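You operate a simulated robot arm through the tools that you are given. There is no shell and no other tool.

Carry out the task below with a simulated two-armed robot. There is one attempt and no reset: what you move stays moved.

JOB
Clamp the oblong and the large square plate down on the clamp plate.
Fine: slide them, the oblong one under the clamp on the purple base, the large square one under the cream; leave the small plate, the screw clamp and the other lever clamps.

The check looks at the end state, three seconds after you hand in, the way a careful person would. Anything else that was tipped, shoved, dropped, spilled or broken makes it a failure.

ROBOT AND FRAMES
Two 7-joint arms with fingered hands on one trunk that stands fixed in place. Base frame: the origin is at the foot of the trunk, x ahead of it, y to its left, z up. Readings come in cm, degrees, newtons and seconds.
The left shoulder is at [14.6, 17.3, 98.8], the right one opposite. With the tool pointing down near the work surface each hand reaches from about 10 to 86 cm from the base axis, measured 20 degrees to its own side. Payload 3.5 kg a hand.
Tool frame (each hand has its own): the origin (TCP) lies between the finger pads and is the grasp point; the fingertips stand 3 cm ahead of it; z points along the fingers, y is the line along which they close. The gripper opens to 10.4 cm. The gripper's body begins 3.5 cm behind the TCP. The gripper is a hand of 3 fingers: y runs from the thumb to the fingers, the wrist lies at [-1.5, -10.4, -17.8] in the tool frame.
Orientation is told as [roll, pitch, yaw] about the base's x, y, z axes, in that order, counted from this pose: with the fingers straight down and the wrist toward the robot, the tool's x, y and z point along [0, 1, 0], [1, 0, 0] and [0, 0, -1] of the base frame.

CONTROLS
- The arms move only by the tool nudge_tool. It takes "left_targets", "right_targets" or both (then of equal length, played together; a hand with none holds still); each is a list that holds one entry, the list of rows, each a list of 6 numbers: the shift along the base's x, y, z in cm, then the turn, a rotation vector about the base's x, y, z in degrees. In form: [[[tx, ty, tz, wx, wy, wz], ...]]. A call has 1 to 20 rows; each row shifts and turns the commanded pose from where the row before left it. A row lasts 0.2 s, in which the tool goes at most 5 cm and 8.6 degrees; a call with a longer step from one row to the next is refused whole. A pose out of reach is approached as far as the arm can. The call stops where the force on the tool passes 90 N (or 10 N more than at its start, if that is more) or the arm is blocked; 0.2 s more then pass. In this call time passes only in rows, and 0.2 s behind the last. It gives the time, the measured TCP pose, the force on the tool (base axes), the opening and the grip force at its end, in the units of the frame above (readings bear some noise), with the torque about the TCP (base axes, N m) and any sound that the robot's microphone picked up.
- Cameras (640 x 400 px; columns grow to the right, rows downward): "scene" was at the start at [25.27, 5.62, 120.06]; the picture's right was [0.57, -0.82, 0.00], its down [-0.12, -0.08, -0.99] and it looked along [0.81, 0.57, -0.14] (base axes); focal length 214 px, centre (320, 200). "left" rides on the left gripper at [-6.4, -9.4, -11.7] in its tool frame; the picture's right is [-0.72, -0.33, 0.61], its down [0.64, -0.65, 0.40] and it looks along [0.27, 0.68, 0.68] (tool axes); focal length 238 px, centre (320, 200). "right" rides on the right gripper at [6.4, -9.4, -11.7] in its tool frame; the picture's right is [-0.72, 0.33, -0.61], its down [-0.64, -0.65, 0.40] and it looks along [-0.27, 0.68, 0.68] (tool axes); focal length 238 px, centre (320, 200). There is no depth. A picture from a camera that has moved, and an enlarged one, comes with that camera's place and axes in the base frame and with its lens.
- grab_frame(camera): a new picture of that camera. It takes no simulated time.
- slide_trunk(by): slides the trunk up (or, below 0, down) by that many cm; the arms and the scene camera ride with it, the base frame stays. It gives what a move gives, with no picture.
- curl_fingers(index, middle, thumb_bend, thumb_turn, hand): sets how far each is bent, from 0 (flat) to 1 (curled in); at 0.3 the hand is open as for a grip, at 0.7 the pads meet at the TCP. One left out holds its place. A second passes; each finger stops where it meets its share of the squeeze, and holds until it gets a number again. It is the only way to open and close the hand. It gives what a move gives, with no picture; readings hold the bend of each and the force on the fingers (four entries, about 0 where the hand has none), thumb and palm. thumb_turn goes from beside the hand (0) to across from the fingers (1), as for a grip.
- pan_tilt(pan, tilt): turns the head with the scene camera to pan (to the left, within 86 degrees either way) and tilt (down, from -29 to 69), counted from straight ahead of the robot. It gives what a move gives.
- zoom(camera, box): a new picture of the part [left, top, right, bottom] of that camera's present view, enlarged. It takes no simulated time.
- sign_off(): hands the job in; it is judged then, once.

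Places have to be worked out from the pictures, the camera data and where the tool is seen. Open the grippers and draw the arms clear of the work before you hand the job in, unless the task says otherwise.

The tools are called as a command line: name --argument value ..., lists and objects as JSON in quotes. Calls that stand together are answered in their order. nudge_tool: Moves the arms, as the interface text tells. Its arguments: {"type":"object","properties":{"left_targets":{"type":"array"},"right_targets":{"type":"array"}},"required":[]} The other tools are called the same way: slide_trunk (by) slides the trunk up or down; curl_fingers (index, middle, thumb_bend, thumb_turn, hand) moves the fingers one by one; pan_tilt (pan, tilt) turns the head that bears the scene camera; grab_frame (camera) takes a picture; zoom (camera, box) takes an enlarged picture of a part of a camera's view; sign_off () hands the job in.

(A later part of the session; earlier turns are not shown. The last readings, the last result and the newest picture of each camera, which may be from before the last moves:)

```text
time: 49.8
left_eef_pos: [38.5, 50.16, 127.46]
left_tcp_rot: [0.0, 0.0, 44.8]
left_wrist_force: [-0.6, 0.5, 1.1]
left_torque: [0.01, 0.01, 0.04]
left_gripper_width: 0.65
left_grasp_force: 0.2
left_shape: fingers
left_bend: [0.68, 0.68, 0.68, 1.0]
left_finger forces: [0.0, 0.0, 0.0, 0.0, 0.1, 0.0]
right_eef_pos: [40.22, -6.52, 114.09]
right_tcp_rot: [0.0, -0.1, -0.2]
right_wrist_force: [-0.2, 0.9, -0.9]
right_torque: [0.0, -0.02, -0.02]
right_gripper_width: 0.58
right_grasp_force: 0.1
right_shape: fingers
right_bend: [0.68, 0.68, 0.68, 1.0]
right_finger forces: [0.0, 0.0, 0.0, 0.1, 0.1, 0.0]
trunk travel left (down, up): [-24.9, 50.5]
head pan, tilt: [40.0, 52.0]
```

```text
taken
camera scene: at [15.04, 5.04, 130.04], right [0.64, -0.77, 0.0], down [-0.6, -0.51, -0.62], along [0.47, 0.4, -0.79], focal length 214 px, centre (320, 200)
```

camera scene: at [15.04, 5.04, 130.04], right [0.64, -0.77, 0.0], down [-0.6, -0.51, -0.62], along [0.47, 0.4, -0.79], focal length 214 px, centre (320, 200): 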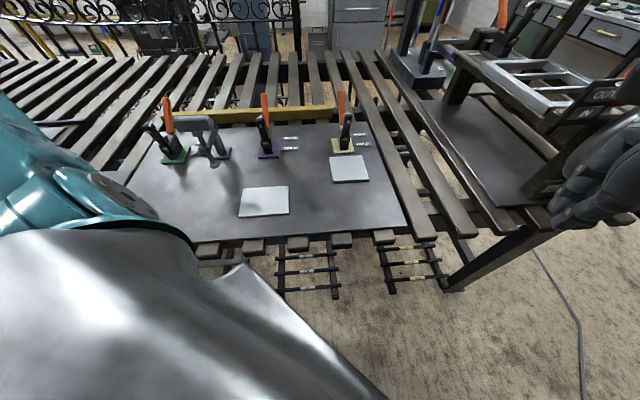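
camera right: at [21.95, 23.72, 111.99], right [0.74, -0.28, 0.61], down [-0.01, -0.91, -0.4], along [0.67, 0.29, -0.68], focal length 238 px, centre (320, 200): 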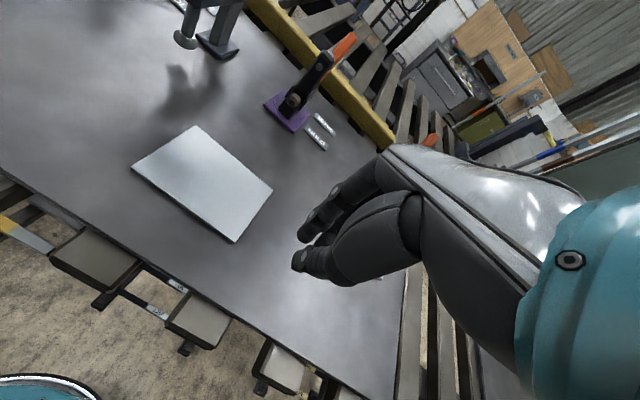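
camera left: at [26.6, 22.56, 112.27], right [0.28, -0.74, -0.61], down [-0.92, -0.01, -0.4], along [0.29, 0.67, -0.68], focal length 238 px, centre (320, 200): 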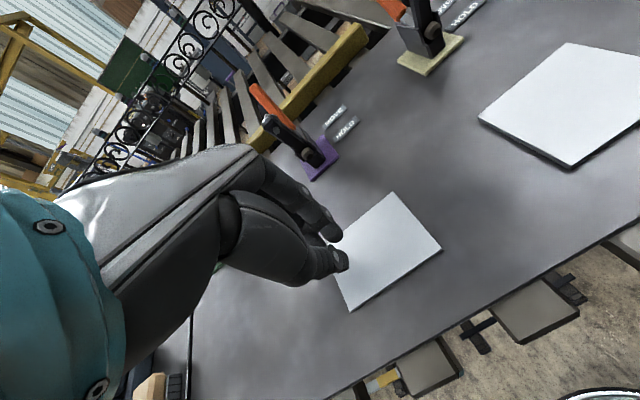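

The lanes are clear. I raise the trunk by 30 cm.

slide_trunk --by 30

pan_tilt --pan 43 --tilt 60

grab_frame --camera "scene"

```text
time: 52.8
left_eef_pos: [38.73, 50.29, 157.43]
left_tcp_rot: [0.0, 0.0, 45.0]
left_wrist_force: [-0.2, 0.6, -0.1]
left_torque: [0.01, 0.01, -0.05]
left_gripper_width: 0.62
left_grasp_force: 0.0
left_shape: fingers
left_bend: [0.68, 0.68, 0.68, 1.0]
left_finger forces: [0.0, 0.0, 0.0, 0.0, 0.0, 0.0]
right_eef_pos: [40.24, -6.24, 144.17]
right_tcp_rot: [0.0, -0.1, 0.0]
right_wrist_force: [0.3, 0.4, -0.7]
right_torque: [0.03, -0.04, -0.03]
right_gripper_width: 0.57
right_grasp_force: 0.1
right_shape: fingers
right_bend: [0.68, 0.68, 0.68, 1.0]
right_finger forces: [0.0, 0.0, 0.0, 0.0, 0.1, 0.1]
trunk travel left (down, up): [-54.9, 20.5]
head pan, tilt: [40.0, 52.0]
```

```text
time: 53.5
left_eef_pos: [38.61, 50.39, 157.47]
left_tcp_rot: [0.0, 0.0, 44.9]
left_wrist_force: [-0.3, 1.3, 0.0]
left_torque: [0.02, -0.06, -0.03]
left_gripper_width: 0.61
left_grasp_force: 0.0
left_shape: fingers
left_bend: [0.68, 0.68, 0.68, 1.0]
left_finger forces: [0.0, 0.0, 0.1, 0.0, 0.0, 0.0]
right_eef_pos: [40.2, -6.23, 144.21]
right_tcp_rot: [-0.1, -0.1, 0.1]
right_wrist_force: [0.8, 0.3, -0.2]
right_torque: [0.02, 0.0, -0.04]
right_gripper_width: 0.58
right_grasp_force: 0.0
right_shape: fingers
right_bend: [0.68, 0.68, 0.68, 1.0]
right_finger forces: [0.0, 0.0, 0.0, 0.0, 0.0, 0.0]
trunk travel left (down, up): [-54.9, 20.5]
head pan, tilt: [43.0, 60.0]
```

```text
taken
camera scene: at [6.76, 4.85, 159.36], right [0.68, -0.73, 0.0], down [-0.63, -0.59, -0.5], along [0.37, 0.34, -0.87], focal length 214 px, centre (320, 200)
```

scene: 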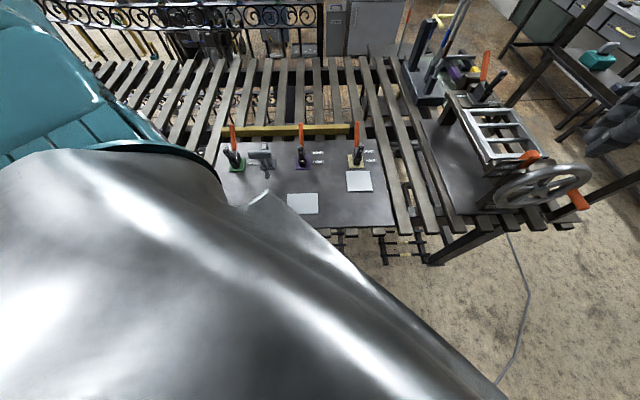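

I bring the left hand down over the oblong (target about (35, 39, 108)), well short of the purple clamp.

nudge_tool --left_targets '[[[-0.3, -0.95, -4.1, 0, 0, 0], [-0.3, -0.95, -4.1, 0, 0, 0], [-0.3, -0.95, -4.1, 0, 0, 0], [-0.3, -0.95, -4.1, 0, 0, 0], [-0.3, -0.95, -4.1, 0, 0, 0], [-0.3, -0.95, -4.1, 0, 0, 0], [-0.3, -0.95, -4.1, 0, 0, 0], [-0.3, -0.95, -4.1, 0, 0, 0], [-0.3, -0.95, -4.1, 0, 0, 0], [-0.3, -0.95, -4.1, 0, 0, 0], [-0.3, -0.95, -4.1, 0, 0, 0], [-0.3, -0.95, -4.1, 0, 0, 0]]]'

grab_frame --camera "scene"

grab_frame --camera "left"

```text
time: 56.1
left_eef_pos: [35.17, 38.79, 108.15]
left_tcp_rot: [0.2, 0.1, 44.9]
left_wrist_force: [0.3, -0.2, -0.2]
left_torque: [0.02, 0.01, 0.02]
left_gripper_width: 0.61
left_grasp_force: 0.1
left_shape: fingers
left_bend: [0.68, 0.68, 0.68, 1.0]
left_finger forces: [0.0, 0.0, 0.0, 0.0, 0.0, 0.0]
right_eef_pos: [40.52, -6.58, 144.1]
right_tcp_rot: [0.1, 0.3, 0.0]
right_wrist_force: [0.3, -0.5, -0.4]
right_torque: [0.03, 0.04, 0.0]
right_gripper_width: 0.6
right_grasp_force: 0.0
right_shape: fingers
right_bend: [0.68, 0.68, 0.68, 1.0]
right_finger forces: [0.0, 0.0, 0.1, 0.0, 0.0, 0.1]
trunk travel left (down, up): [-54.9, 20.5]
head pan, tilt: [43.0, 60.0]
```

```text
taken
camera scene: at [7.06, 4.55, 159.35], right [0.68, -0.73, 0.0], down [-0.63, -0.59, -0.5], along [0.36, 0.34, -0.87], focal length 214 px, centre (320, 200)
```

scene: 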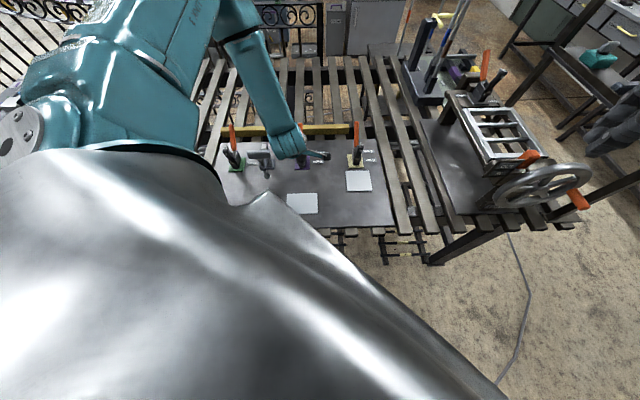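

```text
taken
camera left: at [33.01, 27.44, 119.81], right [0.28, -0.74, -0.62], down [-0.92, -0.01, -0.4], along [0.29, 0.67, -0.68], focal length 238 px, centre (320, 200)
```

left: 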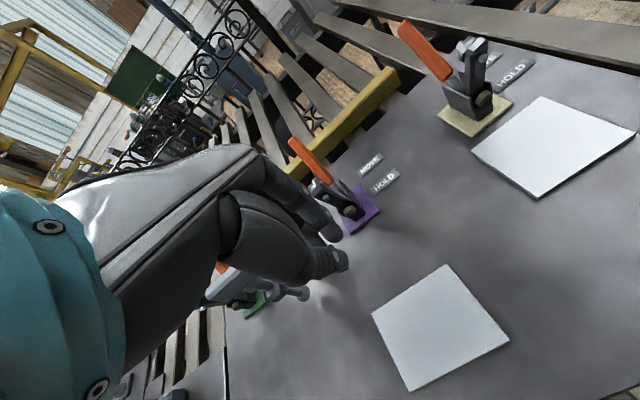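

The left forearm now comes down from above, a good shape. I descend to z≈95 and then draw back toward F≈41 in front of the oblong's near edge.

nudge_tool --left_targets '[[[0, 0, -3.3, 0, 0, 0], [0, 0, -3.3, 0, 0, 0], [0, 0, -3.3, 0, 0, 0], [0, 0, -3.3, 0, 0, 0], [-1.45, -1.27, 0, 0, 0, 0], [-1.45, -1.27, 0, 0, 0, 0], [-1.45, -1.27, 0, 0, 0, 0], [-1.45, -1.27, 0, 0, 0, 0], [-1.45, -1.27, 0, 0, 0, 0], [-1.45, -1.27, 0, 0, 0, 0]]]'

zoom --camera "scene" --box '[210, 90, 430, 260]'

grab_frame --camera "left"

```text
time: 58.3
left_eef_pos: [26.77, 35.09, 111.01]
left_tcp_rot: [0.0, 0.1, 44.9]
left_wrist_force: [0.3, 0.2, -0.3]
left_torque: [0.02, -0.04, 0.04]
left_gripper_width: 0.65
left_grasp_force: 0.1
left_shape: fingers
left_bend: [0.68, 0.68, 0.68, 1.0]
left_finger forces: [0.1, 0.1, 0.1, 0.0, 0.0, 0.1]
left hand out of reach, approached as far as the arm can: row 1, 2, 3, 4, 5, 6, 7, 8, 9, 10
right_eef_pos: [40.19, -6.27, 144.27]
right_tcp_rot: [-0.1, 0.0, -0.1]
right_wrist_force: [0.1, -0.4, -0.8]
right_torque: [0.03, 0.02, 0.02]
right_gripper_width: 0.61
right_grasp_force: 0.1
right_shape: fingers
right_bend: [0.68, 0.68, 0.68, 1.0]
right_finger forces: [0.1, 0.0, 0.1, 0.0, 0.1, 0.0]
trunk travel left (down, up): [-54.9, 20.5]
head pan, tilt: [43.0, 60.0]
```

```text
2.35 times, centred on (320, 175) of scene
camera zoom: at [6.72, 4.85, 159.36], right [0.68, -0.73, 0.0], down [-0.63, -0.59, -0.5], along [0.37, 0.34, -0.87], focal length 505 px, centre (320, 259)
```

zoom: 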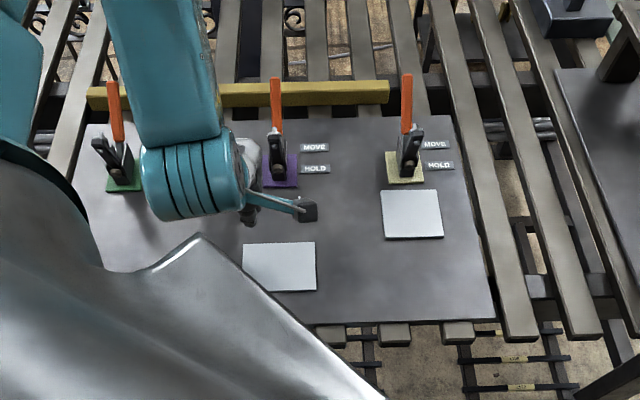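

```text
taken
camera left: at [24.65, 23.73, 122.63], right [0.28, -0.74, -0.61], down [-0.92, -0.01, -0.4], along [0.29, 0.67, -0.68], focal length 238 px, centre (320, 200)
```

left: 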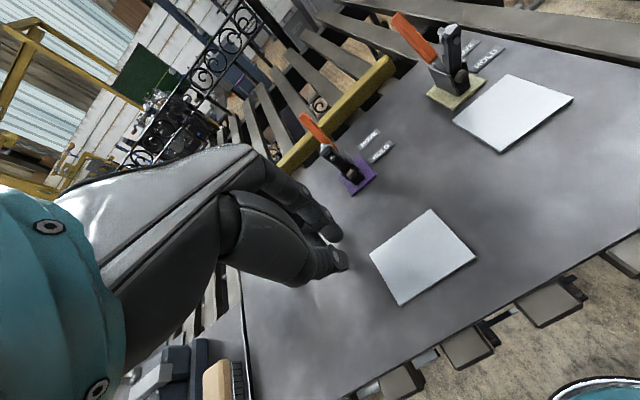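

With yaw 45 the left wrist bends past its limit this close in. For the oblong I will instead turn the left hand to yaw −45, so the forearm comes from the left, and push with the sides of a finger and the thumb, two contacts spread across the edge. I lower the trunk by 10 cm and turn the hand in the air.

slide_trunk --by -10

nudge_tool --left_targets '[[[0, 0.3, 0.5, 0, 0, -7.5], [0, 0.3, 0.5, 0, 0, -7.5], [0, 0.3, 0.5, 0, 0, -7.5], [0, 0.3, 0.5, 0, 0, -7.5], [0, 0, 0, 0, 0, -7.5], [0, 0, 0, 0, 0, -7.5], [0, 0, 0, 0, 0, -7.5], [0, 0, 0, 0, 0, -7.5], [0, 0, 0, 0, 0, -7.5], [0, 0, 0, 0, 0, -7.5], [0, 0, 0, 0, 0, -7.5], [0, 0, 0, 0, 0, -7.5]]]'

grab_frame --camera "scene"

grab_frame --camera "left"

```text
time: 59.6
left_eef_pos: [26.9, 35.19, 100.39]
left_tcp_rot: [0.8, 0.7, 44.8]
left_wrist_force: [0.0, -0.6, -0.1]
left_torque: [-0.02, 0.02, 0.01]
left_gripper_width: 0.67
left_grasp_force: 0.1
left_shape: fingers
left_bend: [0.68, 0.68, 0.68, 1.0]
left_finger forces: [0.0, 0.0, 0.0, 0.0, 0.0, 0.0]
right_eef_pos: [40.22, -6.23, 134.34]
right_tcp_rot: [0.1, 0.0, -0.1]
right_wrist_force: [0.0, -0.5, -0.1]
right_torque: [-0.05, 0.0, -0.02]
right_gripper_width: 0.6
right_grasp_force: 0.0
right_shape: fingers
right_bend: [0.68, 0.68, 0.68, 1.0]
right_finger forces: [0.1, 0.1, 0.0, 0.1, 0.0, 0.0]
trunk travel left (down, up): [-44.9, 30.5]
head pan, tilt: [43.0, 60.0]
```

```text
time: 62.2
left_eef_pos: [27.48, 36.65, 101.71]
left_tcp_rot: [0.7, 0.8, -45.1]
left_wrist_force: [0.3, 0.4, -0.2]
left_torque: [-0.01, -0.01, -0.02]
left_gripper_width: 0.64
left_grasp_force: 0.0
left_shape: fingers
left_bend: [0.68, 0.68, 0.68, 1.0]
left_finger forces: [0.0, 0.1, 0.1, 0.0, 0.0, 0.0]
left hand out of reach, approached as far as the arm can: row 1, 3
right_eef_pos: [40.25, -6.25, 134.2]
right_tcp_rot: [0.0, 0.1, 0.0]
right_wrist_force: [1.1, -0.4, -0.6]
right_torque: [-0.01, 0.01, 0.0]
right_gripper_width: 0.61
right_grasp_force: 0.0
right_shape: fingers
right_bend: [0.68, 0.68, 0.68, 1.0]
right_finger forces: [0.0, 0.1, 0.0, 0.1, 0.0, 0.0]
trunk travel left (down, up): [-44.9, 30.5]
head pan, tilt: [43.0, 60.0]
```

```text
taken
camera scene: at [8.04, 4.84, 149.31], right [0.68, -0.73, 0.0], down [-0.63, -0.59, -0.5], along [0.37, 0.34, -0.87], focal length 214 px, centre (320, 200)
```

scene: 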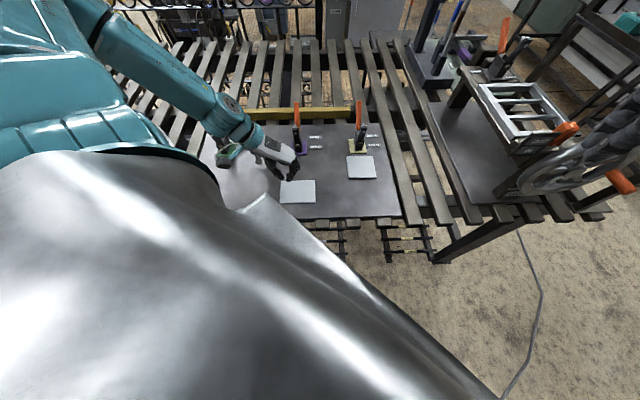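

```text
taken
camera left: at [16.34, 38.38, 113.39], right [-0.74, -0.26, -0.62], down [-0.01, 0.92, -0.39], along [0.67, -0.28, -0.68], focal length 238 px, centre (320, 200)
```

left: 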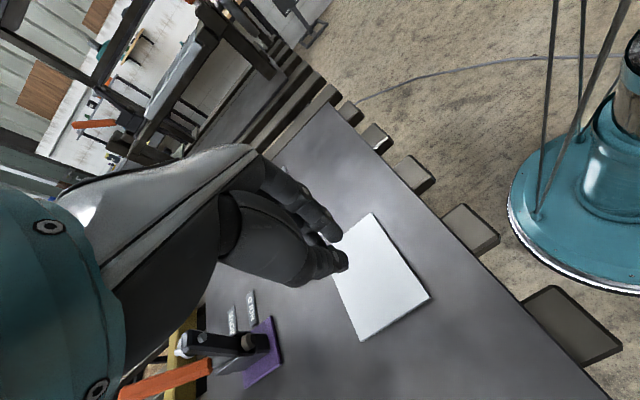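

The hand is at yaw −45 and free. I open the fingers to about 5 cm so finger and thumb give two spread contacts, and bring the hand to F≈40, R≈−3.3 at z≈95.

curl_fingers --hand "left" --index 0.5 --middle 0.5 --thumb_bend 0.5 --thumb_turn 1.0

nudge_tool --left_targets '[[[-0.3, -1.4, 0, 0, 0, 0], [-0.3, -1.4, 0, 0, 0, 0], [-0.3, -1.4, 0, 0, 0, 0], [-0.3, -1.5, 0, 0, 0, 0], [0, 0, -2, 0, 0, 0], [0, 0, -2, 0, 0, 0], [0, 0, -2, 0, 0, 0]]]'

grab_frame --camera "left"

zoom --camera "scene" --box '[210, 100, 430, 240]'

```text
time: 63.2
left_eef_pos: [27.54, 36.57, 101.68]
left_tcp_rot: [0.9, 0.7, -45.2]
left_wrist_force: [-0.2, -0.1, 0.2]
left_torque: [0.0, -0.01, 0.04]
left_gripper_width: 5.16
left_grasp_force: 0.0
left_shape: fingers
left_bend: [0.5, 0.5, 0.5, 1.0]
left_finger forces: [0.0, 0.0, 0.1, 0.0, 0.0, 0.0]
right_eef_pos: [40.25, -6.37, 134.23]
right_tcp_rot: [0.0, 0.1, 0.0]
right_wrist_force: [-0.5, -0.7, 0.3]
right_torque: [-0.01, 0.01, -0.02]
right_gripper_width: 0.6
right_grasp_force: 0.0
right_shape: fingers
right_bend: [0.68, 0.68, 0.68, 1.0]
right_finger forces: [0.0, 0.0, 0.0, 0.0, 0.0, 0.0]
trunk travel left (down, up): [-44.9, 30.5]
head pan, tilt: [43.0, 60.0]
```

```text
time: 64.8
left_eef_pos: [26.3, 30.98, 95.74]
left_tcp_rot: [0.9, 0.9, -45.2]
left_wrist_force: [-0.2, -0.1, -0.5]
left_torque: [0.01, -0.01, 0.03]
left_gripper_width: 5.14
left_grasp_force: 0.0
left_shape: fingers
left_bend: [0.5, 0.5, 0.5, 1.0]
left_finger forces: [0.0, 0.0, 0.0, 0.0, 0.0, 0.1]
right_eef_pos: [40.32, -6.34, 134.24]
right_tcp_rot: [-0.1, 0.0, 0.0]
right_wrist_force: [0.5, 0.1, 0.3]
right_torque: [-0.02, -0.02, 0.01]
right_gripper_width: 0.58
right_grasp_force: 0.1
right_shape: fingers
right_bend: [0.68, 0.68, 0.68, 1.0]
right_finger forces: [0.0, 0.0, 0.0, 0.1, 0.0, 0.0]
trunk travel left (down, up): [-44.9, 30.5]
head pan, tilt: [43.0, 60.0]
```

```text
taken
camera left: at [15.19, 32.72, 107.37], right [-0.74, -0.26, -0.62], down [-0.01, 0.92, -0.38], along [0.67, -0.28, -0.68], focal length 238 px, centre (320, 200)
```

left: 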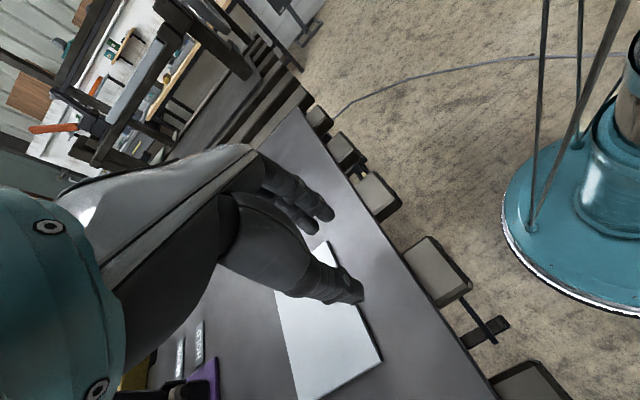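

```text
2.86 times, centred on (320, 170) of scene
camera zoom: at [8.04, 4.88, 149.31], right [0.68, -0.73, 0.0], down [-0.63, -0.59, -0.5], along [0.37, 0.34, -0.87], focal length 613 px, centre (320, 286)
```

zoom: 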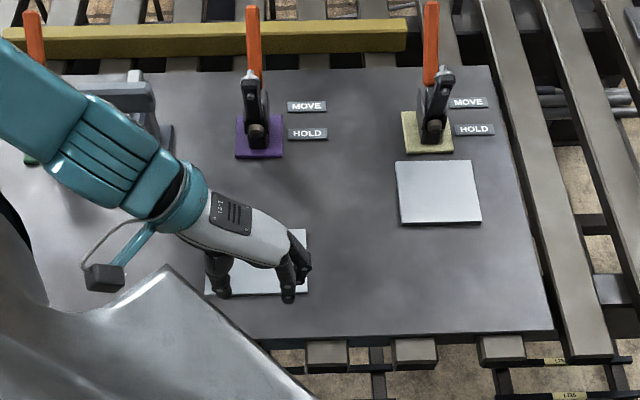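

Seen from the head, one finger leads (F≈44.5, over the plate) while the other and the thumb are near F≈40–41. I curl the index into the palm and see whether it is the leading one.

curl_fingers --hand "left" --index 1.0

zoom --camera "scene" --box '[250, 130, 350, 230]'

zoom --camera "left" --box '[200, 140, 420, 400]'

```text
time: 65.8
left_eef_pos: [26.26, 31.06, 95.67]
left_tcp_rot: [0.8, 0.7, -45.1]
left_wrist_force: [-0.8, 0.5, -0.1]
left_torque: [-0.01, 0.01, 0.01]
left_gripper_width: 5.5
left_grasp_force: 0.1
left_shape: fingers
left_bend: [1.0, 0.5, 0.5, 1.0]
left_finger forces: [0.0, 0.1, 0.0, 0.0, 0.0, 0.0]
right_eef_pos: [40.3, -6.2, 134.18]
right_tcp_rot: [0.0, -0.1, 0.0]
right_wrist_force: [0.4, -0.2, -0.7]
right_torque: [-0.02, -0.02, 0.01]
right_gripper_width: 0.59
right_grasp_force: 0.0
right_shape: fingers
right_bend: [0.68, 0.68, 0.68, 1.0]
right_finger forces: [0.0, 0.0, 0.0, 0.1, 0.0, 0.0]
trunk travel left (down, up): [-44.9, 30.5]
head pan, tilt: [43.0, 60.0]
```

```text
4.00 times, centred on (300, 180) of scene
camera zoom: at [8.02, 4.84, 149.31], right [0.68, -0.73, 0.0], down [-0.63, -0.59, -0.5], along [0.37, 0.34, -0.87], focal length 858 px, centre (400, 280)
```

zoom: 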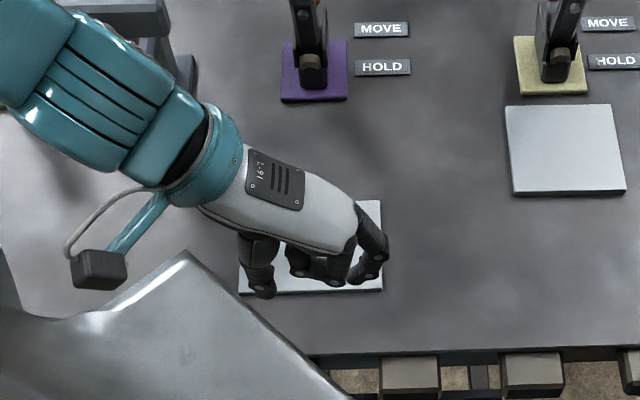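

```text
1.54 times, centred on (310, 270) of left
camera zoom: at [15.15, 32.67, 107.4], right [-0.74, -0.26, -0.62], down [-0.01, 0.92, -0.39], along [0.67, -0.28, -0.68], focal length 367 px, centre (335, 92)
```

zoom: 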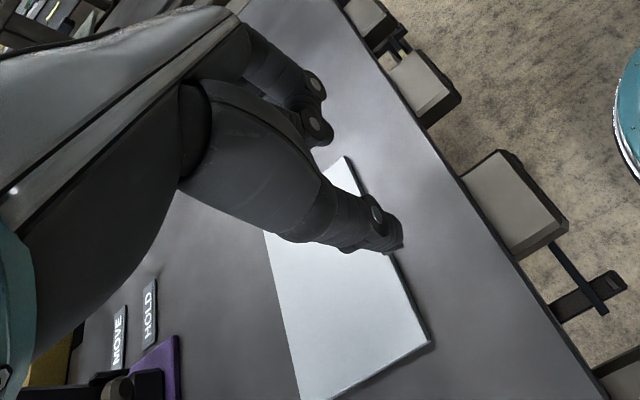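

The index is the near finger, so the middle one leads. I straighten the index again and curl the middle finger instead.

curl_fingers --hand "left" --index 0.5 --middle 1.0

zoom --camera "scene" --box '[250, 130, 350, 230]'

zoom --camera "left" --box '[200, 140, 420, 400]'

```text
time: 66.8
left_eef_pos: [26.22, 30.89, 95.74]
left_tcp_rot: [0.8, 0.8, -45.2]
left_wrist_force: [0.1, 0.2, 0.3]
left_torque: [0.0, -0.02, 0.0]
left_gripper_width: 5.16
left_grasp_force: 0.0
left_shape: fingers
left_bend: [0.5, 1.0, 0.5, 1.0]
left_finger forces: [0.1, 0.1, 0.0, 0.0, 0.1, 0.1]
right_eef_pos: [40.25, -6.37, 134.23]
right_tcp_rot: [0.0, 0.0, 0.0]
right_wrist_force: [-0.1, -0.2, 0.3]
right_torque: [-0.04, 0.01, -0.01]
right_gripper_width: 0.6
right_grasp_force: 0.1
right_shape: fingers
right_bend: [0.68, 0.68, 0.68, 1.0]
right_finger forces: [0.0, 0.1, 0.1, 0.1, 0.1, 0.0]
trunk travel left (down, up): [-44.9, 30.5]
head pan, tilt: [43.0, 60.0]
```

```text
4.00 times, centred on (300, 180) of scene
camera zoom: at [8.02, 4.84, 149.31], right [0.68, -0.73, 0.0], down [-0.63, -0.59, -0.5], along [0.37, 0.34, -0.87], focal length 858 px, centre (400, 280)
```

zoom: 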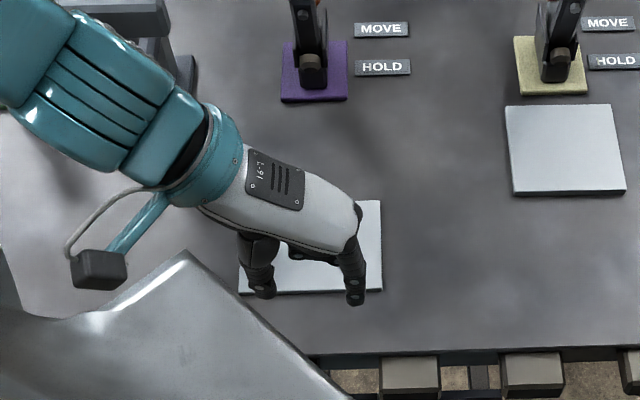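

```text
1.54 times, centred on (310, 270) of left
camera zoom: at [15.15, 32.67, 107.4], right [-0.74, -0.26, -0.62], down [-0.01, 0.92, -0.39], along [0.67, -0.28, -0.68], focal length 367 px, centre (335, 92)
```

zoom: 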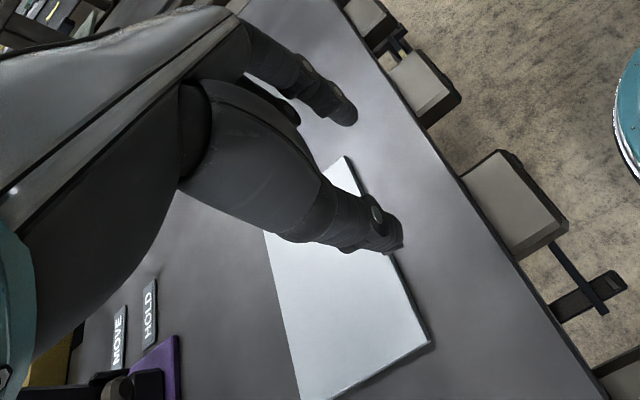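

Now index (R≈0.2) and thumb (R≈−6.8) are level at F≈40 and straddle the plate's centre line. I lower toward the clamp plate in steps.

nudge_tool --left_targets '[[[0, 0, -1.5, 0, 0, 0], [0, 0, -1.5, 0, 0, 0], [0, 0, -0.8, 0, 0, 0]]]'

zoom --camera "left" --box '[260, 150, 420, 310]'

zoom --camera "scene" --box '[250, 130, 350, 230]'

```text
time: 67.6
left_eef_pos: [26.37, 31.07, 95.39]
left_tcp_rot: [1.0, 1.2, -44.9]
left_wrist_force: [-0.4, -0.4, -0.8]
left_torque: [0.02, -0.01, -0.01]
left_gripper_width: 5.14
left_grasp_force: 0.1
left_shape: fingers
left_bend: [0.5, 1.0, 0.5, 1.0]
left_finger forces: [0.0, 0.0, 0.0, 0.1, 0.1, 0.0]
left hand out of reach, approached as far as the arm can: row 1, 2, 3
right_eef_pos: [40.23, -6.24, 134.08]
right_tcp_rot: [-0.1, 0.1, 0.0]
right_wrist_force: [0.5, 0.4, -0.5]
right_torque: [-0.02, -0.01, 0.0]
right_gripper_width: 0.59
right_grasp_force: 0.1
right_shape: fingers
right_bend: [0.68, 0.68, 0.68, 1.0]
right_finger forces: [0.0, 0.0, 0.1, 0.1, 0.1, 0.1]
trunk travel left (down, up): [-44.9, 30.5]
head pan, tilt: [43.0, 60.0]
```

```text
2.50 times, centred on (340, 230) of left
camera zoom: at [15.22, 32.65, 107.01], right [-0.74, -0.26, -0.62], down [-0.01, 0.93, -0.38], along [0.67, -0.27, -0.69], focal length 596 px, centre (270, 125)
```

zoom: 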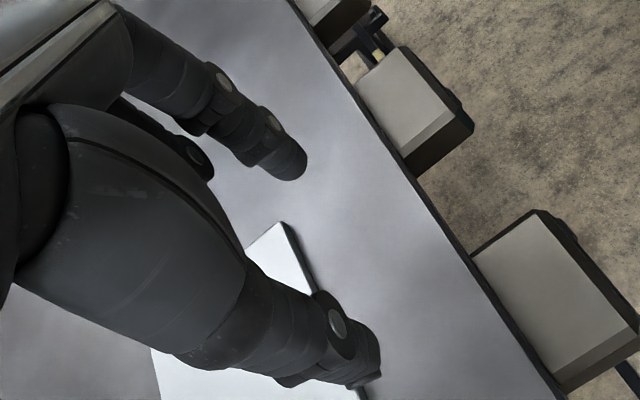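

```text
4.00 times, centred on (300, 180) of scene
camera zoom: at [8.06, 4.83, 149.31], right [0.68, -0.73, 0.0], down [-0.63, -0.59, -0.5], along [0.37, 0.34, -0.87], focal length 858 px, centre (400, 280)
```

zoom: 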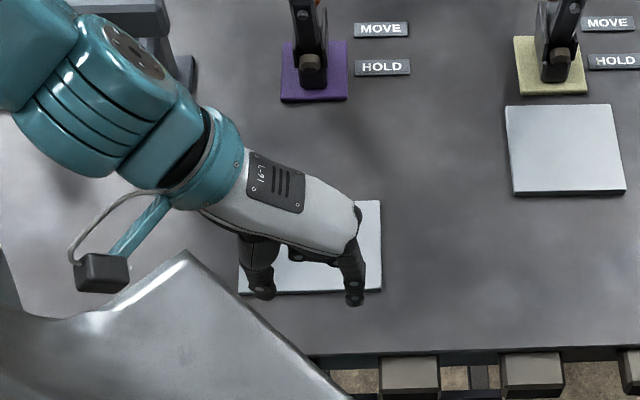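

The left arm hits a limit again at z=95. Looking at the reach figures, the right arm should manage yaw 45 here if it is fairly stretched, at a trunk height of about +22; so I withdraw the left hand up and left, turning it back to yaw 45.

nudge_tool --left_targets '[[[0, 0.5, 4, 0, 0, 0], [0, 0.5, 4, 0, 0, 0], [0, 0.5, 4, 0, 0, 0], [0, 0.5, 4, 0, 0, 0], [0.6, 2.2, 1, 0, 0, 7.5], [0.6, 2.2, 1, 0, 0, 7.5], [0.6, 2.2, 1, 0, 0, 7.5], [0.6, 2.2, 1, 0, 0, 7.5], [0.6, 2.2, 1, 0, 0, 7.5], [0.6, 2.2, 1, 0, 0, 7.5], [0.6, 2.2, 1, 0, 0, 7.5], [0.6, 2.2, 1, 0, 0, 7.5], [0.6, 2.2, 1, 0, 0, 7.5], [0.6, 2.2, 1, 0, 0, 7.5], [0.6, 2.2, 1, 0, 0, 7.5], [0.6, 2.2, 1, 0, 0, 7.5]]]'

grab_frame --camera "scene"

```text
time: 71.0
left_eef_pos: [33.56, 59.3, 122.98]
left_tcp_rot: [0.8, 0.9, 45.0]
left_wrist_force: [0.5, 0.4, 0.2]
left_torque: [0.0, 0.02, 0.0]
left_gripper_width: 5.16
left_grasp_force: 0.1
left_shape: fingers
left_bend: [0.5, 1.0, 0.5, 1.0]
left_finger forces: [0.1, 0.1, 0.0, 0.0, 0.0, 0.0]
right_eef_pos: [40.27, -6.19, 134.26]
right_tcp_rot: [0.0, 0.0, -0.1]
right_wrist_force: [0.2, -0.3, 0.0]
right_torque: [-0.01, 0.0, 0.0]
right_gripper_width: 0.59
right_grasp_force: 0.1
right_shape: fingers
right_bend: [0.68, 0.68, 0.68, 1.0]
right_finger forces: [0.0, 0.0, 0.0, 0.1, 0.0, 0.0]
trunk travel left (down, up): [-44.9, 30.5]
head pan, tilt: [43.0, 60.0]
```

```text
taken
camera scene: at [8.0, 4.92, 149.31], right [0.68, -0.73, 0.0], down [-0.63, -0.59, -0.5], along [0.37, 0.34, -0.87], focal length 214 px, centre (320, 200)
```

scene: 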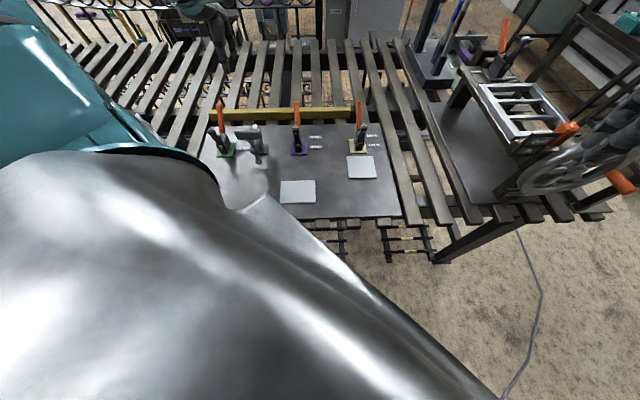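

Left hand is away at z=123. I raise it a little more, lower the trunk by 14 cm, then swing the right hand over to the oblong's near side with yaw 45.

nudge_tool --left_targets '[[[0, 0, 4, 0, 0, 0], [0, 0, 4, 0, 0, 0], [0, 0, 4, 0, 0, 0]]]'

slide_trunk --by -14

nudge_tool --right_targets '[[[-1.0, 3.1, -1.2, 0, 0, 3.75], [-1.0, 3.1, -1.2, 0, 0, 3.75], [-1.0, 3.1, -1.2, 0, 0, 3.75], [-1.0, 3.1, -1.2, 0, 0, 3.75], [-1.0, 3.1, -1.2, 0, 0, 3.75], [-1.0, 3.1, -1.2, 0, 0, 3.75], [-1.0, 3.1, -1.2, 0, 0, 3.75], [-1.0, 3.1, -1.2, 0, 0, 3.75], [-1.0, 3.1, -1.2, 0, 0, 3.75], [-1.0, 3.1, -1.2, 0, 0, 3.75], [-1.0, 3.1, -1.2, 0, 0, 3.75], [-1.0, 3.1, -1.2, 0, 0, 3.75]]]'

grab_frame --camera "scene"

grab_frame --camera "right"

```text
time: 71.8
left_eef_pos: [33.49, 59.2, 134.9]
left_tcp_rot: [0.8, 0.9, 44.8]
left_wrist_force: [-0.1, -0.1, 0.8]
left_torque: [0.01, 0.0, -0.02]
left_gripper_width: 5.16
left_grasp_force: 0.0
left_shape: fingers
left_bend: [0.5, 1.0, 0.5, 1.0]
left_finger forces: [0.0, 0.0, 0.0, 0.1, 0.1, 0.0]
right_eef_pos: [40.15, -6.33, 134.26]
right_tcp_rot: [0.0, 0.0, 0.1]
right_wrist_force: [-0.2, -0.5, -0.2]
right_torque: [0.01, -0.04, 0.01]
right_gripper_width: 0.62
right_grasp_force: 0.0
right_shape: fingers
right_bend: [0.68, 0.68, 0.68, 1.0]
right_finger forces: [0.0, 0.0, 0.0, 0.0, 0.0, 0.0]
trunk travel left (down, up): [-44.9, 30.5]
head pan, tilt: [43.0, 60.0]
```

```text
time: 73.5
left_eef_pos: [33.48, 59.44, 120.9]
left_tcp_rot: [0.8, 0.8, 44.9]
left_wrist_force: [-0.2, -0.1, 1.2]
left_torque: [0.03, 0.03, -0.02]
left_gripper_width: 5.17
left_grasp_force: 0.0
left_shape: fingers
left_bend: [0.5, 1.0, 0.5, 1.0]
left_finger forces: [0.0, 0.0, 0.0, 0.1, 0.0, 0.0]
right_eef_pos: [40.22, -6.22, 120.36]
right_tcp_rot: [0.0, 0.0, 0.0]
right_wrist_force: [-0.5, -0.3, -0.3]
right_torque: [0.02, 0.02, -0.02]
right_gripper_width: 0.57
right_grasp_force: 0.0
right_shape: fingers
right_bend: [0.68, 0.68, 0.68, 1.0]
right_finger forces: [0.1, 0.1, 0.1, 0.0, 0.0, 0.1]
trunk travel left (down, up): [-30.9, 44.5]
head pan, tilt: [43.0, 60.0]
```

```text
time: 76.1
left_eef_pos: [33.61, 59.37, 120.76]
left_tcp_rot: [0.9, 1.0, 45.0]
left_wrist_force: [0.4, -0.8, 0.3]
left_torque: [0.03, 0.02, 0.01]
left_gripper_width: 5.17
left_grasp_force: 0.2
left_shape: fingers
left_bend: [0.5, 1.0, 0.5, 1.0]
left_finger forces: [0.0, 0.0, 0.0, 0.0, 0.0, 0.0]
right_eef_pos: [36.64, 25.77, 108.44]
right_tcp_rot: [0.1, 0.1, 45.0]
right_wrist_force: [-0.2, 0.4, 0.4]
right_torque: [0.04, 0.06, 0.02]
right_gripper_width: 0.59
right_grasp_force: 0.1
right_shape: fingers
right_bend: [0.68, 0.68, 0.68, 1.0]
right_finger forces: [0.0, 0.0, 0.0, 0.0, 0.1, 0.0]
right hand out of reach, approached as far as the arm can: row 11, 12
trunk travel left (down, up): [-30.9, 44.5]
head pan, tilt: [43.0, 60.0]
```

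```text
taken
camera scene: at [11.93, 4.77, 135.15], right [0.68, -0.73, 0.0], down [-0.63, -0.59, -0.5], along [0.36, 0.34, -0.87], focal length 214 px, centre (320, 200)
```

scene: 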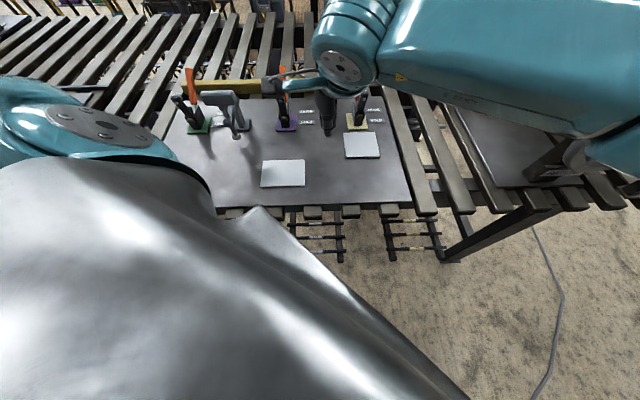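

```text
taken
camera right: at [25.41, 23.66, 120.21], right [0.74, -0.28, 0.61], down [-0.01, -0.91, -0.4], along [0.67, 0.29, -0.68], focal length 238 px, centre (320, 200)
```

right: 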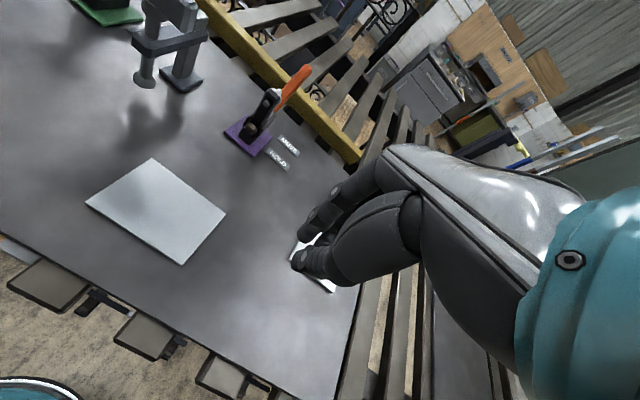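

The right arm's elbow swings forward and limits again here. I will go back to the left arm but with yaw about −64, where the forearm's natural direction fits and middle finger and thumb are level for a two-point push. First the right hand goes back to the right.

nudge_tool --right_targets '[[[0.8, -3.1, 1.2, 0, 0, -3.75], [0.8, -3.1, 1.2, 0, 0, -3.75], [0.8, -3.1, 1.2, 0, 0, -3.75], [0.8, -3.1, 1.2, 0, 0, -3.75], [0.8, -3.1, 1.2, 0, 0, -3.75], [0.8, -3.1, 1.2, 0, 0, -3.75], [0, -3.1, 1.2, 0, 0, -3.75], [0, -3.1, 1.2, 0, 0, -3.75], [0, -3.1, 1.2, 0, 0, -3.75], [0, -3.1, 1.2, 0, 0, -3.75], [0, -3.1, 0, 0, 0, -3.75], [0, -3.1, 0, 0, 0, -3.75]]]'

slide_trunk --by 16

curl_fingers --hand "left" --index 0.6 --middle 0.5 --thumb_bend 0.5

```text
time: 78.7
left_eef_pos: [33.46, 59.25, 120.95]
left_tcp_rot: [1.0, 0.9, 44.9]
left_wrist_force: [-1.1, -0.7, -1.1]
left_torque: [0.02, -0.01, 0.0]
left_gripper_width: 5.18
left_grasp_force: 0.0
left_shape: fingers
left_bend: [0.5, 1.0, 0.5, 1.0]
left_finger forces: [0.0, 0.1, 0.0, 0.1, 0.0, 0.1]
right_eef_pos: [41.28, -11.34, 120.62]
right_tcp_rot: [0.0, 0.0, 0.0]
right_wrist_force: [0.0, -0.2, -0.5]
right_torque: [0.01, 0.02, 0.03]
right_gripper_width: 0.6
right_grasp_force: 0.2
right_shape: fingers
right_bend: [0.68, 0.68, 0.68, 1.0]
right_finger forces: [0.0, 0.0, 0.0, 0.0, 0.1, 0.0]
trunk travel left (down, up): [-30.9, 44.5]
head pan, tilt: [43.0, 60.0]
```

```text
time: 80.5
left_eef_pos: [33.53, 59.35, 136.87]
left_tcp_rot: [0.9, 0.8, 44.9]
left_wrist_force: [-0.3, 0.1, -0.1]
left_torque: [0.03, 0.0, 0.01]
left_gripper_width: 5.16
left_grasp_force: 0.0
left_shape: fingers
left_bend: [0.5, 1.0, 0.5, 1.0]
left_finger forces: [0.0, 0.0, 0.0, 0.1, 0.0, 0.1]
right_eef_pos: [41.19, -11.24, 136.46]
right_tcp_rot: [0.0, 0.1, 0.0]
right_wrist_force: [0.1, -0.8, -0.1]
right_torque: [-0.01, 0.01, -0.01]
right_gripper_width: 0.6
right_grasp_force: 0.1
right_shape: fingers
right_bend: [0.68, 0.68, 0.68, 1.0]
right_finger forces: [0.0, 0.0, 0.0, 0.0, 0.0, 0.1]
trunk travel left (down, up): [-46.9, 28.5]
head pan, tilt: [43.0, 60.0]
```

```text
time: 81.5
left_eef_pos: [33.46, 59.45, 136.96]
left_tcp_rot: [0.8, 0.8, 45.0]
left_wrist_force: [-0.3, -0.3, 0.2]
left_torque: [-0.01, -0.01, 0.0]
left_gripper_width: 3.9
left_grasp_force: 0.0
left_shape: fingers
left_bend: [0.6, 0.5, 0.5, 1.0]
left_finger forces: [0.0, 0.0, 0.0, 0.0, 0.1, 0.0]
right_eef_pos: [41.25, -11.24, 136.49]
right_tcp_rot: [0.0, 0.0, 0.1]
right_wrist_force: [0.8, 0.6, -0.5]
right_torque: [-0.01, 0.02, 0.02]
right_gripper_width: 0.58
right_grasp_force: 0.1
right_shape: fingers
right_bend: [0.68, 0.68, 0.68, 1.0]
right_finger forces: [0.1, 0.0, 0.0, 0.1, 0.1, 0.1]
trunk travel left (down, up): [-46.9, 28.5]
head pan, tilt: [43.0, 60.0]
```

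Trunk is at +38. I bring the left hand back over the oblong while turning it to yaw −64.

nudge_tool --left_targets '[[[-0.4, -1.5, -1.7, 0, 0, -7.8], [-0.4, -1.5, -1.7, 0, 0, -7.8], [-0.4, -1.5, -1.7, 0, 0, -7.8], [-0.4, -1.5, -1.7, 0, 0, -7.8], [-0.4, -1.5, -1.7, 0, 0, -7.8], [-0.4, -1.5, -1.7, 0, 0, -7.8], [-0.4, -1.5, -1.7, 0, 0, -7.8], [-0.4, -1.5, -1.7, 0, 0, -7.8], [-0.4, -1.5, -1.7, 0, 0, -7.8], [-0.4, -1.5, -1.7, 0, 0, -7.8], [-0.4, -1.5, -1.7, 0, 0, -7.8], [-0.4, -1.5, -1.7, 0, 0, -7.8], [-0.4, -1.5, -1.7, 0, 0, -7.8], [-0.4, -1.5, -1.7, 0, 0, -7.8]]]'

grab_frame --camera "scene"

```text
time: 84.5
left_eef_pos: [27.98, 38.27, 113.11]
left_tcp_rot: [0.7, 0.8, -64.3]
left_wrist_force: [0.3, 0.7, -0.6]
left_torque: [-0.02, -0.02, 0.04]
left_gripper_width: 3.86
left_grasp_force: 0.1
left_shape: fingers
left_bend: [0.6, 0.5, 0.5, 1.0]
left_finger forces: [0.0, 0.1, 0.1, 0.1, 0.1, 0.0]
right_eef_pos: [41.27, -11.23, 136.55]
right_tcp_rot: [-0.1, 0.1, 0.0]
right_wrist_force: [-0.1, -0.2, -0.4]
right_torque: [0.02, 0.03, 0.01]
right_gripper_width: 0.59
right_grasp_force: 0.1
right_shape: fingers
right_bend: [0.68, 0.68, 0.68, 1.0]
right_finger forces: [0.1, 0.0, 0.0, 0.1, 0.0, 0.0]
trunk travel left (down, up): [-46.9, 28.5]
head pan, tilt: [43.0, 60.0]
```

```text
taken
camera scene: at [7.73, 4.85, 151.32], right [0.68, -0.73, 0.0], down [-0.63, -0.59, -0.5], along [0.37, 0.34, -0.87], focal length 214 px, centre (320, 200)
```

scene: 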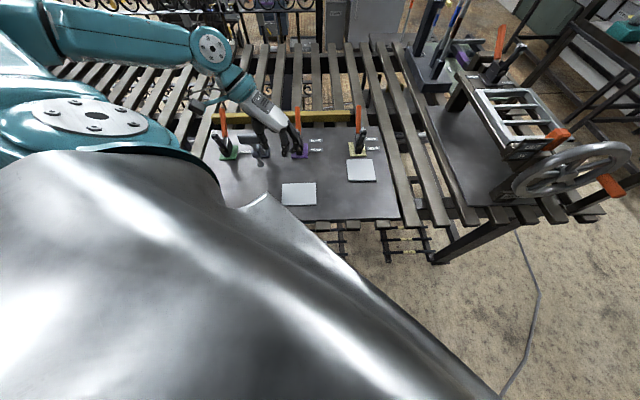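

The forearm now comes in naturally from the left. I move to about F=39, R=−4.8 and down to z≈100.

nudge_tool --left_targets '[[[-0.76, -1.46, -2, 0, 0, 0], [-0.76, -1.46, -2, 0, 0, 0], [-0.76, -1.46, -2, 0, 0, 0], [-0.76, -1.46, -2, 0, 0, 0], [-0.76, -1.46, -2, 0, 0, 0], [0, 0, -3, 0, 0, 0], [0, 0, -3, 0, 0, 0]]]'

grab_frame --camera "scene"

zoom --camera "scene" --box '[230, 120, 350, 240]'

```text
time: 86.1
left_eef_pos: [24.2, 31.05, 97.08]
left_tcp_rot: [0.8, 0.8, -64.2]
left_wrist_force: [0.1, -0.4, 0.4]
left_torque: [0.01, 0.01, -0.01]
left_gripper_width: 3.9
left_grasp_force: 0.1
left_shape: fingers
left_bend: [0.6, 0.5, 0.5, 1.0]
left_finger forces: [0.0, 0.0, 0.0, 0.1, 0.0, 0.0]
right_eef_pos: [41.22, -11.15, 136.47]
right_tcp_rot: [0.1, 0.0, 0.0]
right_wrist_force: [0.3, 0.8, 0.0]
right_torque: [-0.01, 0.0, 0.02]
right_gripper_width: 0.62
right_grasp_force: 0.0
right_shape: fingers
right_bend: [0.68, 0.68, 0.68, 1.0]
right_finger forces: [0.0, 0.1, 0.0, 0.0, 0.0, 0.1]
trunk travel left (down, up): [-46.9, 28.5]
head pan, tilt: [43.0, 60.0]
```

```text
taken
camera scene: at [7.69, 4.86, 151.32], right [0.68, -0.73, 0.0], down [-0.63, -0.59, -0.5], along [0.37, 0.34, -0.87], focal length 214 px, centre (320, 200)
```

scene: 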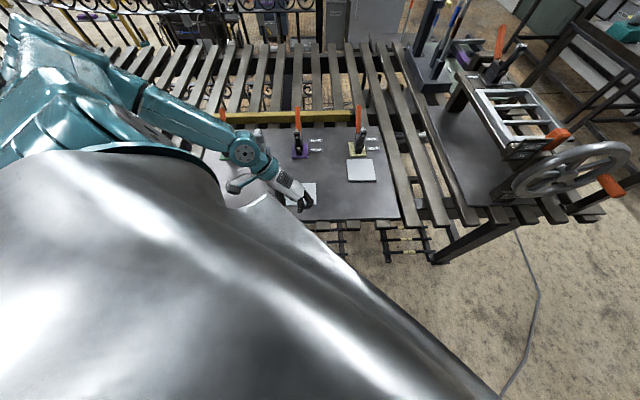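

```text
3.33 times, centred on (290, 180) of scene
camera zoom: at [7.69, 4.86, 151.32], right [0.68, -0.73, 0.0], down [-0.63, -0.59, -0.5], along [0.37, 0.34, -0.87], focal length 715 px, centre (420, 267)
```

zoom: 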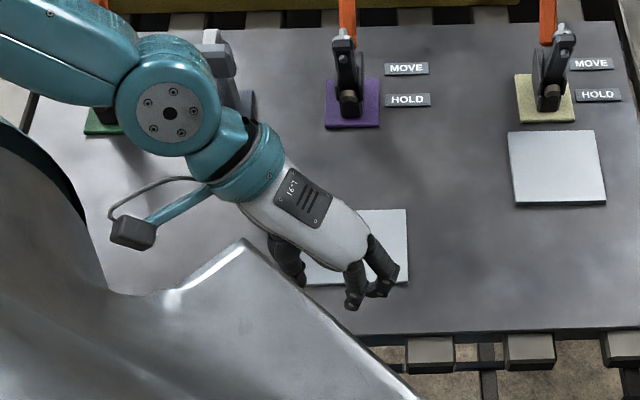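

No limit this time at z=97. I keep lowering to about z=92.

nudge_tool --left_targets '[[[0, 0, -2, 0, 0, 0], [0, 0, -2, 0, 0, 0], [0, 0, -1, 0, 0, 0]]]'

zoom --camera "scene" --box '[230, 120, 350, 240]'

grab_frame --camera "left"

```text
time: 86.9
left_eef_pos: [24.26, 30.99, 92.05]
left_tcp_rot: [0.8, 0.8, -64.2]
left_wrist_force: [0.0, 0.0, 0.2]
left_torque: [-0.01, 0.0, 0.01]
left_gripper_width: 3.92
left_grasp_force: 0.0
left_shape: fingers
left_bend: [0.6, 0.5, 0.5, 1.0]
left_finger forces: [0.0, 0.1, 0.0, 0.0, 0.0, 0.0]
right_eef_pos: [41.25, -11.23, 136.5]
right_tcp_rot: [0.0, 0.0, 0.0]
right_wrist_force: [0.5, -0.1, 0.0]
right_torque: [0.05, -0.02, 0.01]
right_gripper_width: 0.57
right_grasp_force: 0.0
right_shape: fingers
right_bend: [0.68, 0.68, 0.68, 1.0]
right_finger forces: [0.0, 0.0, 0.0, 0.1, 0.0, 0.0]
trunk travel left (down, up): [-46.9, 28.5]
head pan, tilt: [43.0, 60.0]
```

```text
3.33 times, centred on (290, 180) of scene
camera zoom: at [7.69, 4.86, 151.32], right [0.68, -0.73, 0.0], down [-0.63, -0.59, -0.5], along [0.37, 0.34, -0.87], focal length 715 px, centre (420, 267)
```

zoom: 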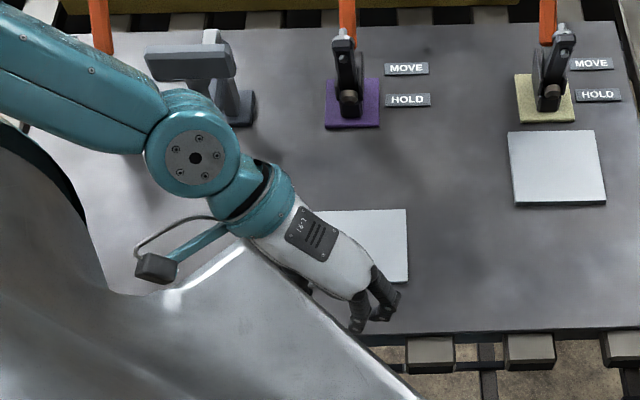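

```text
taken
camera left: at [14.3, 36.27, 103.77], right [-0.79, -0.01, -0.62], down [0.3, 0.87, -0.39], along [0.54, -0.49, -0.68], focal length 238 px, centre (320, 200)
```

left: 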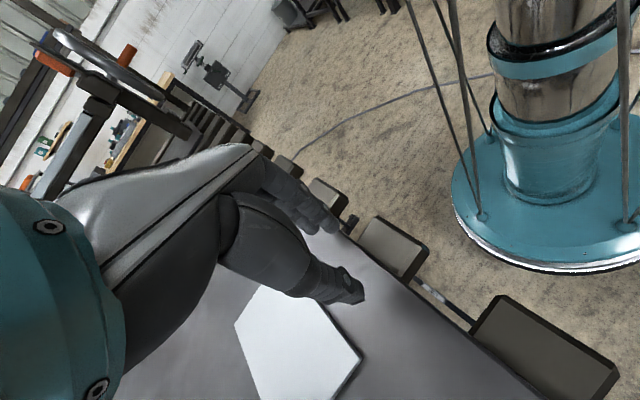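

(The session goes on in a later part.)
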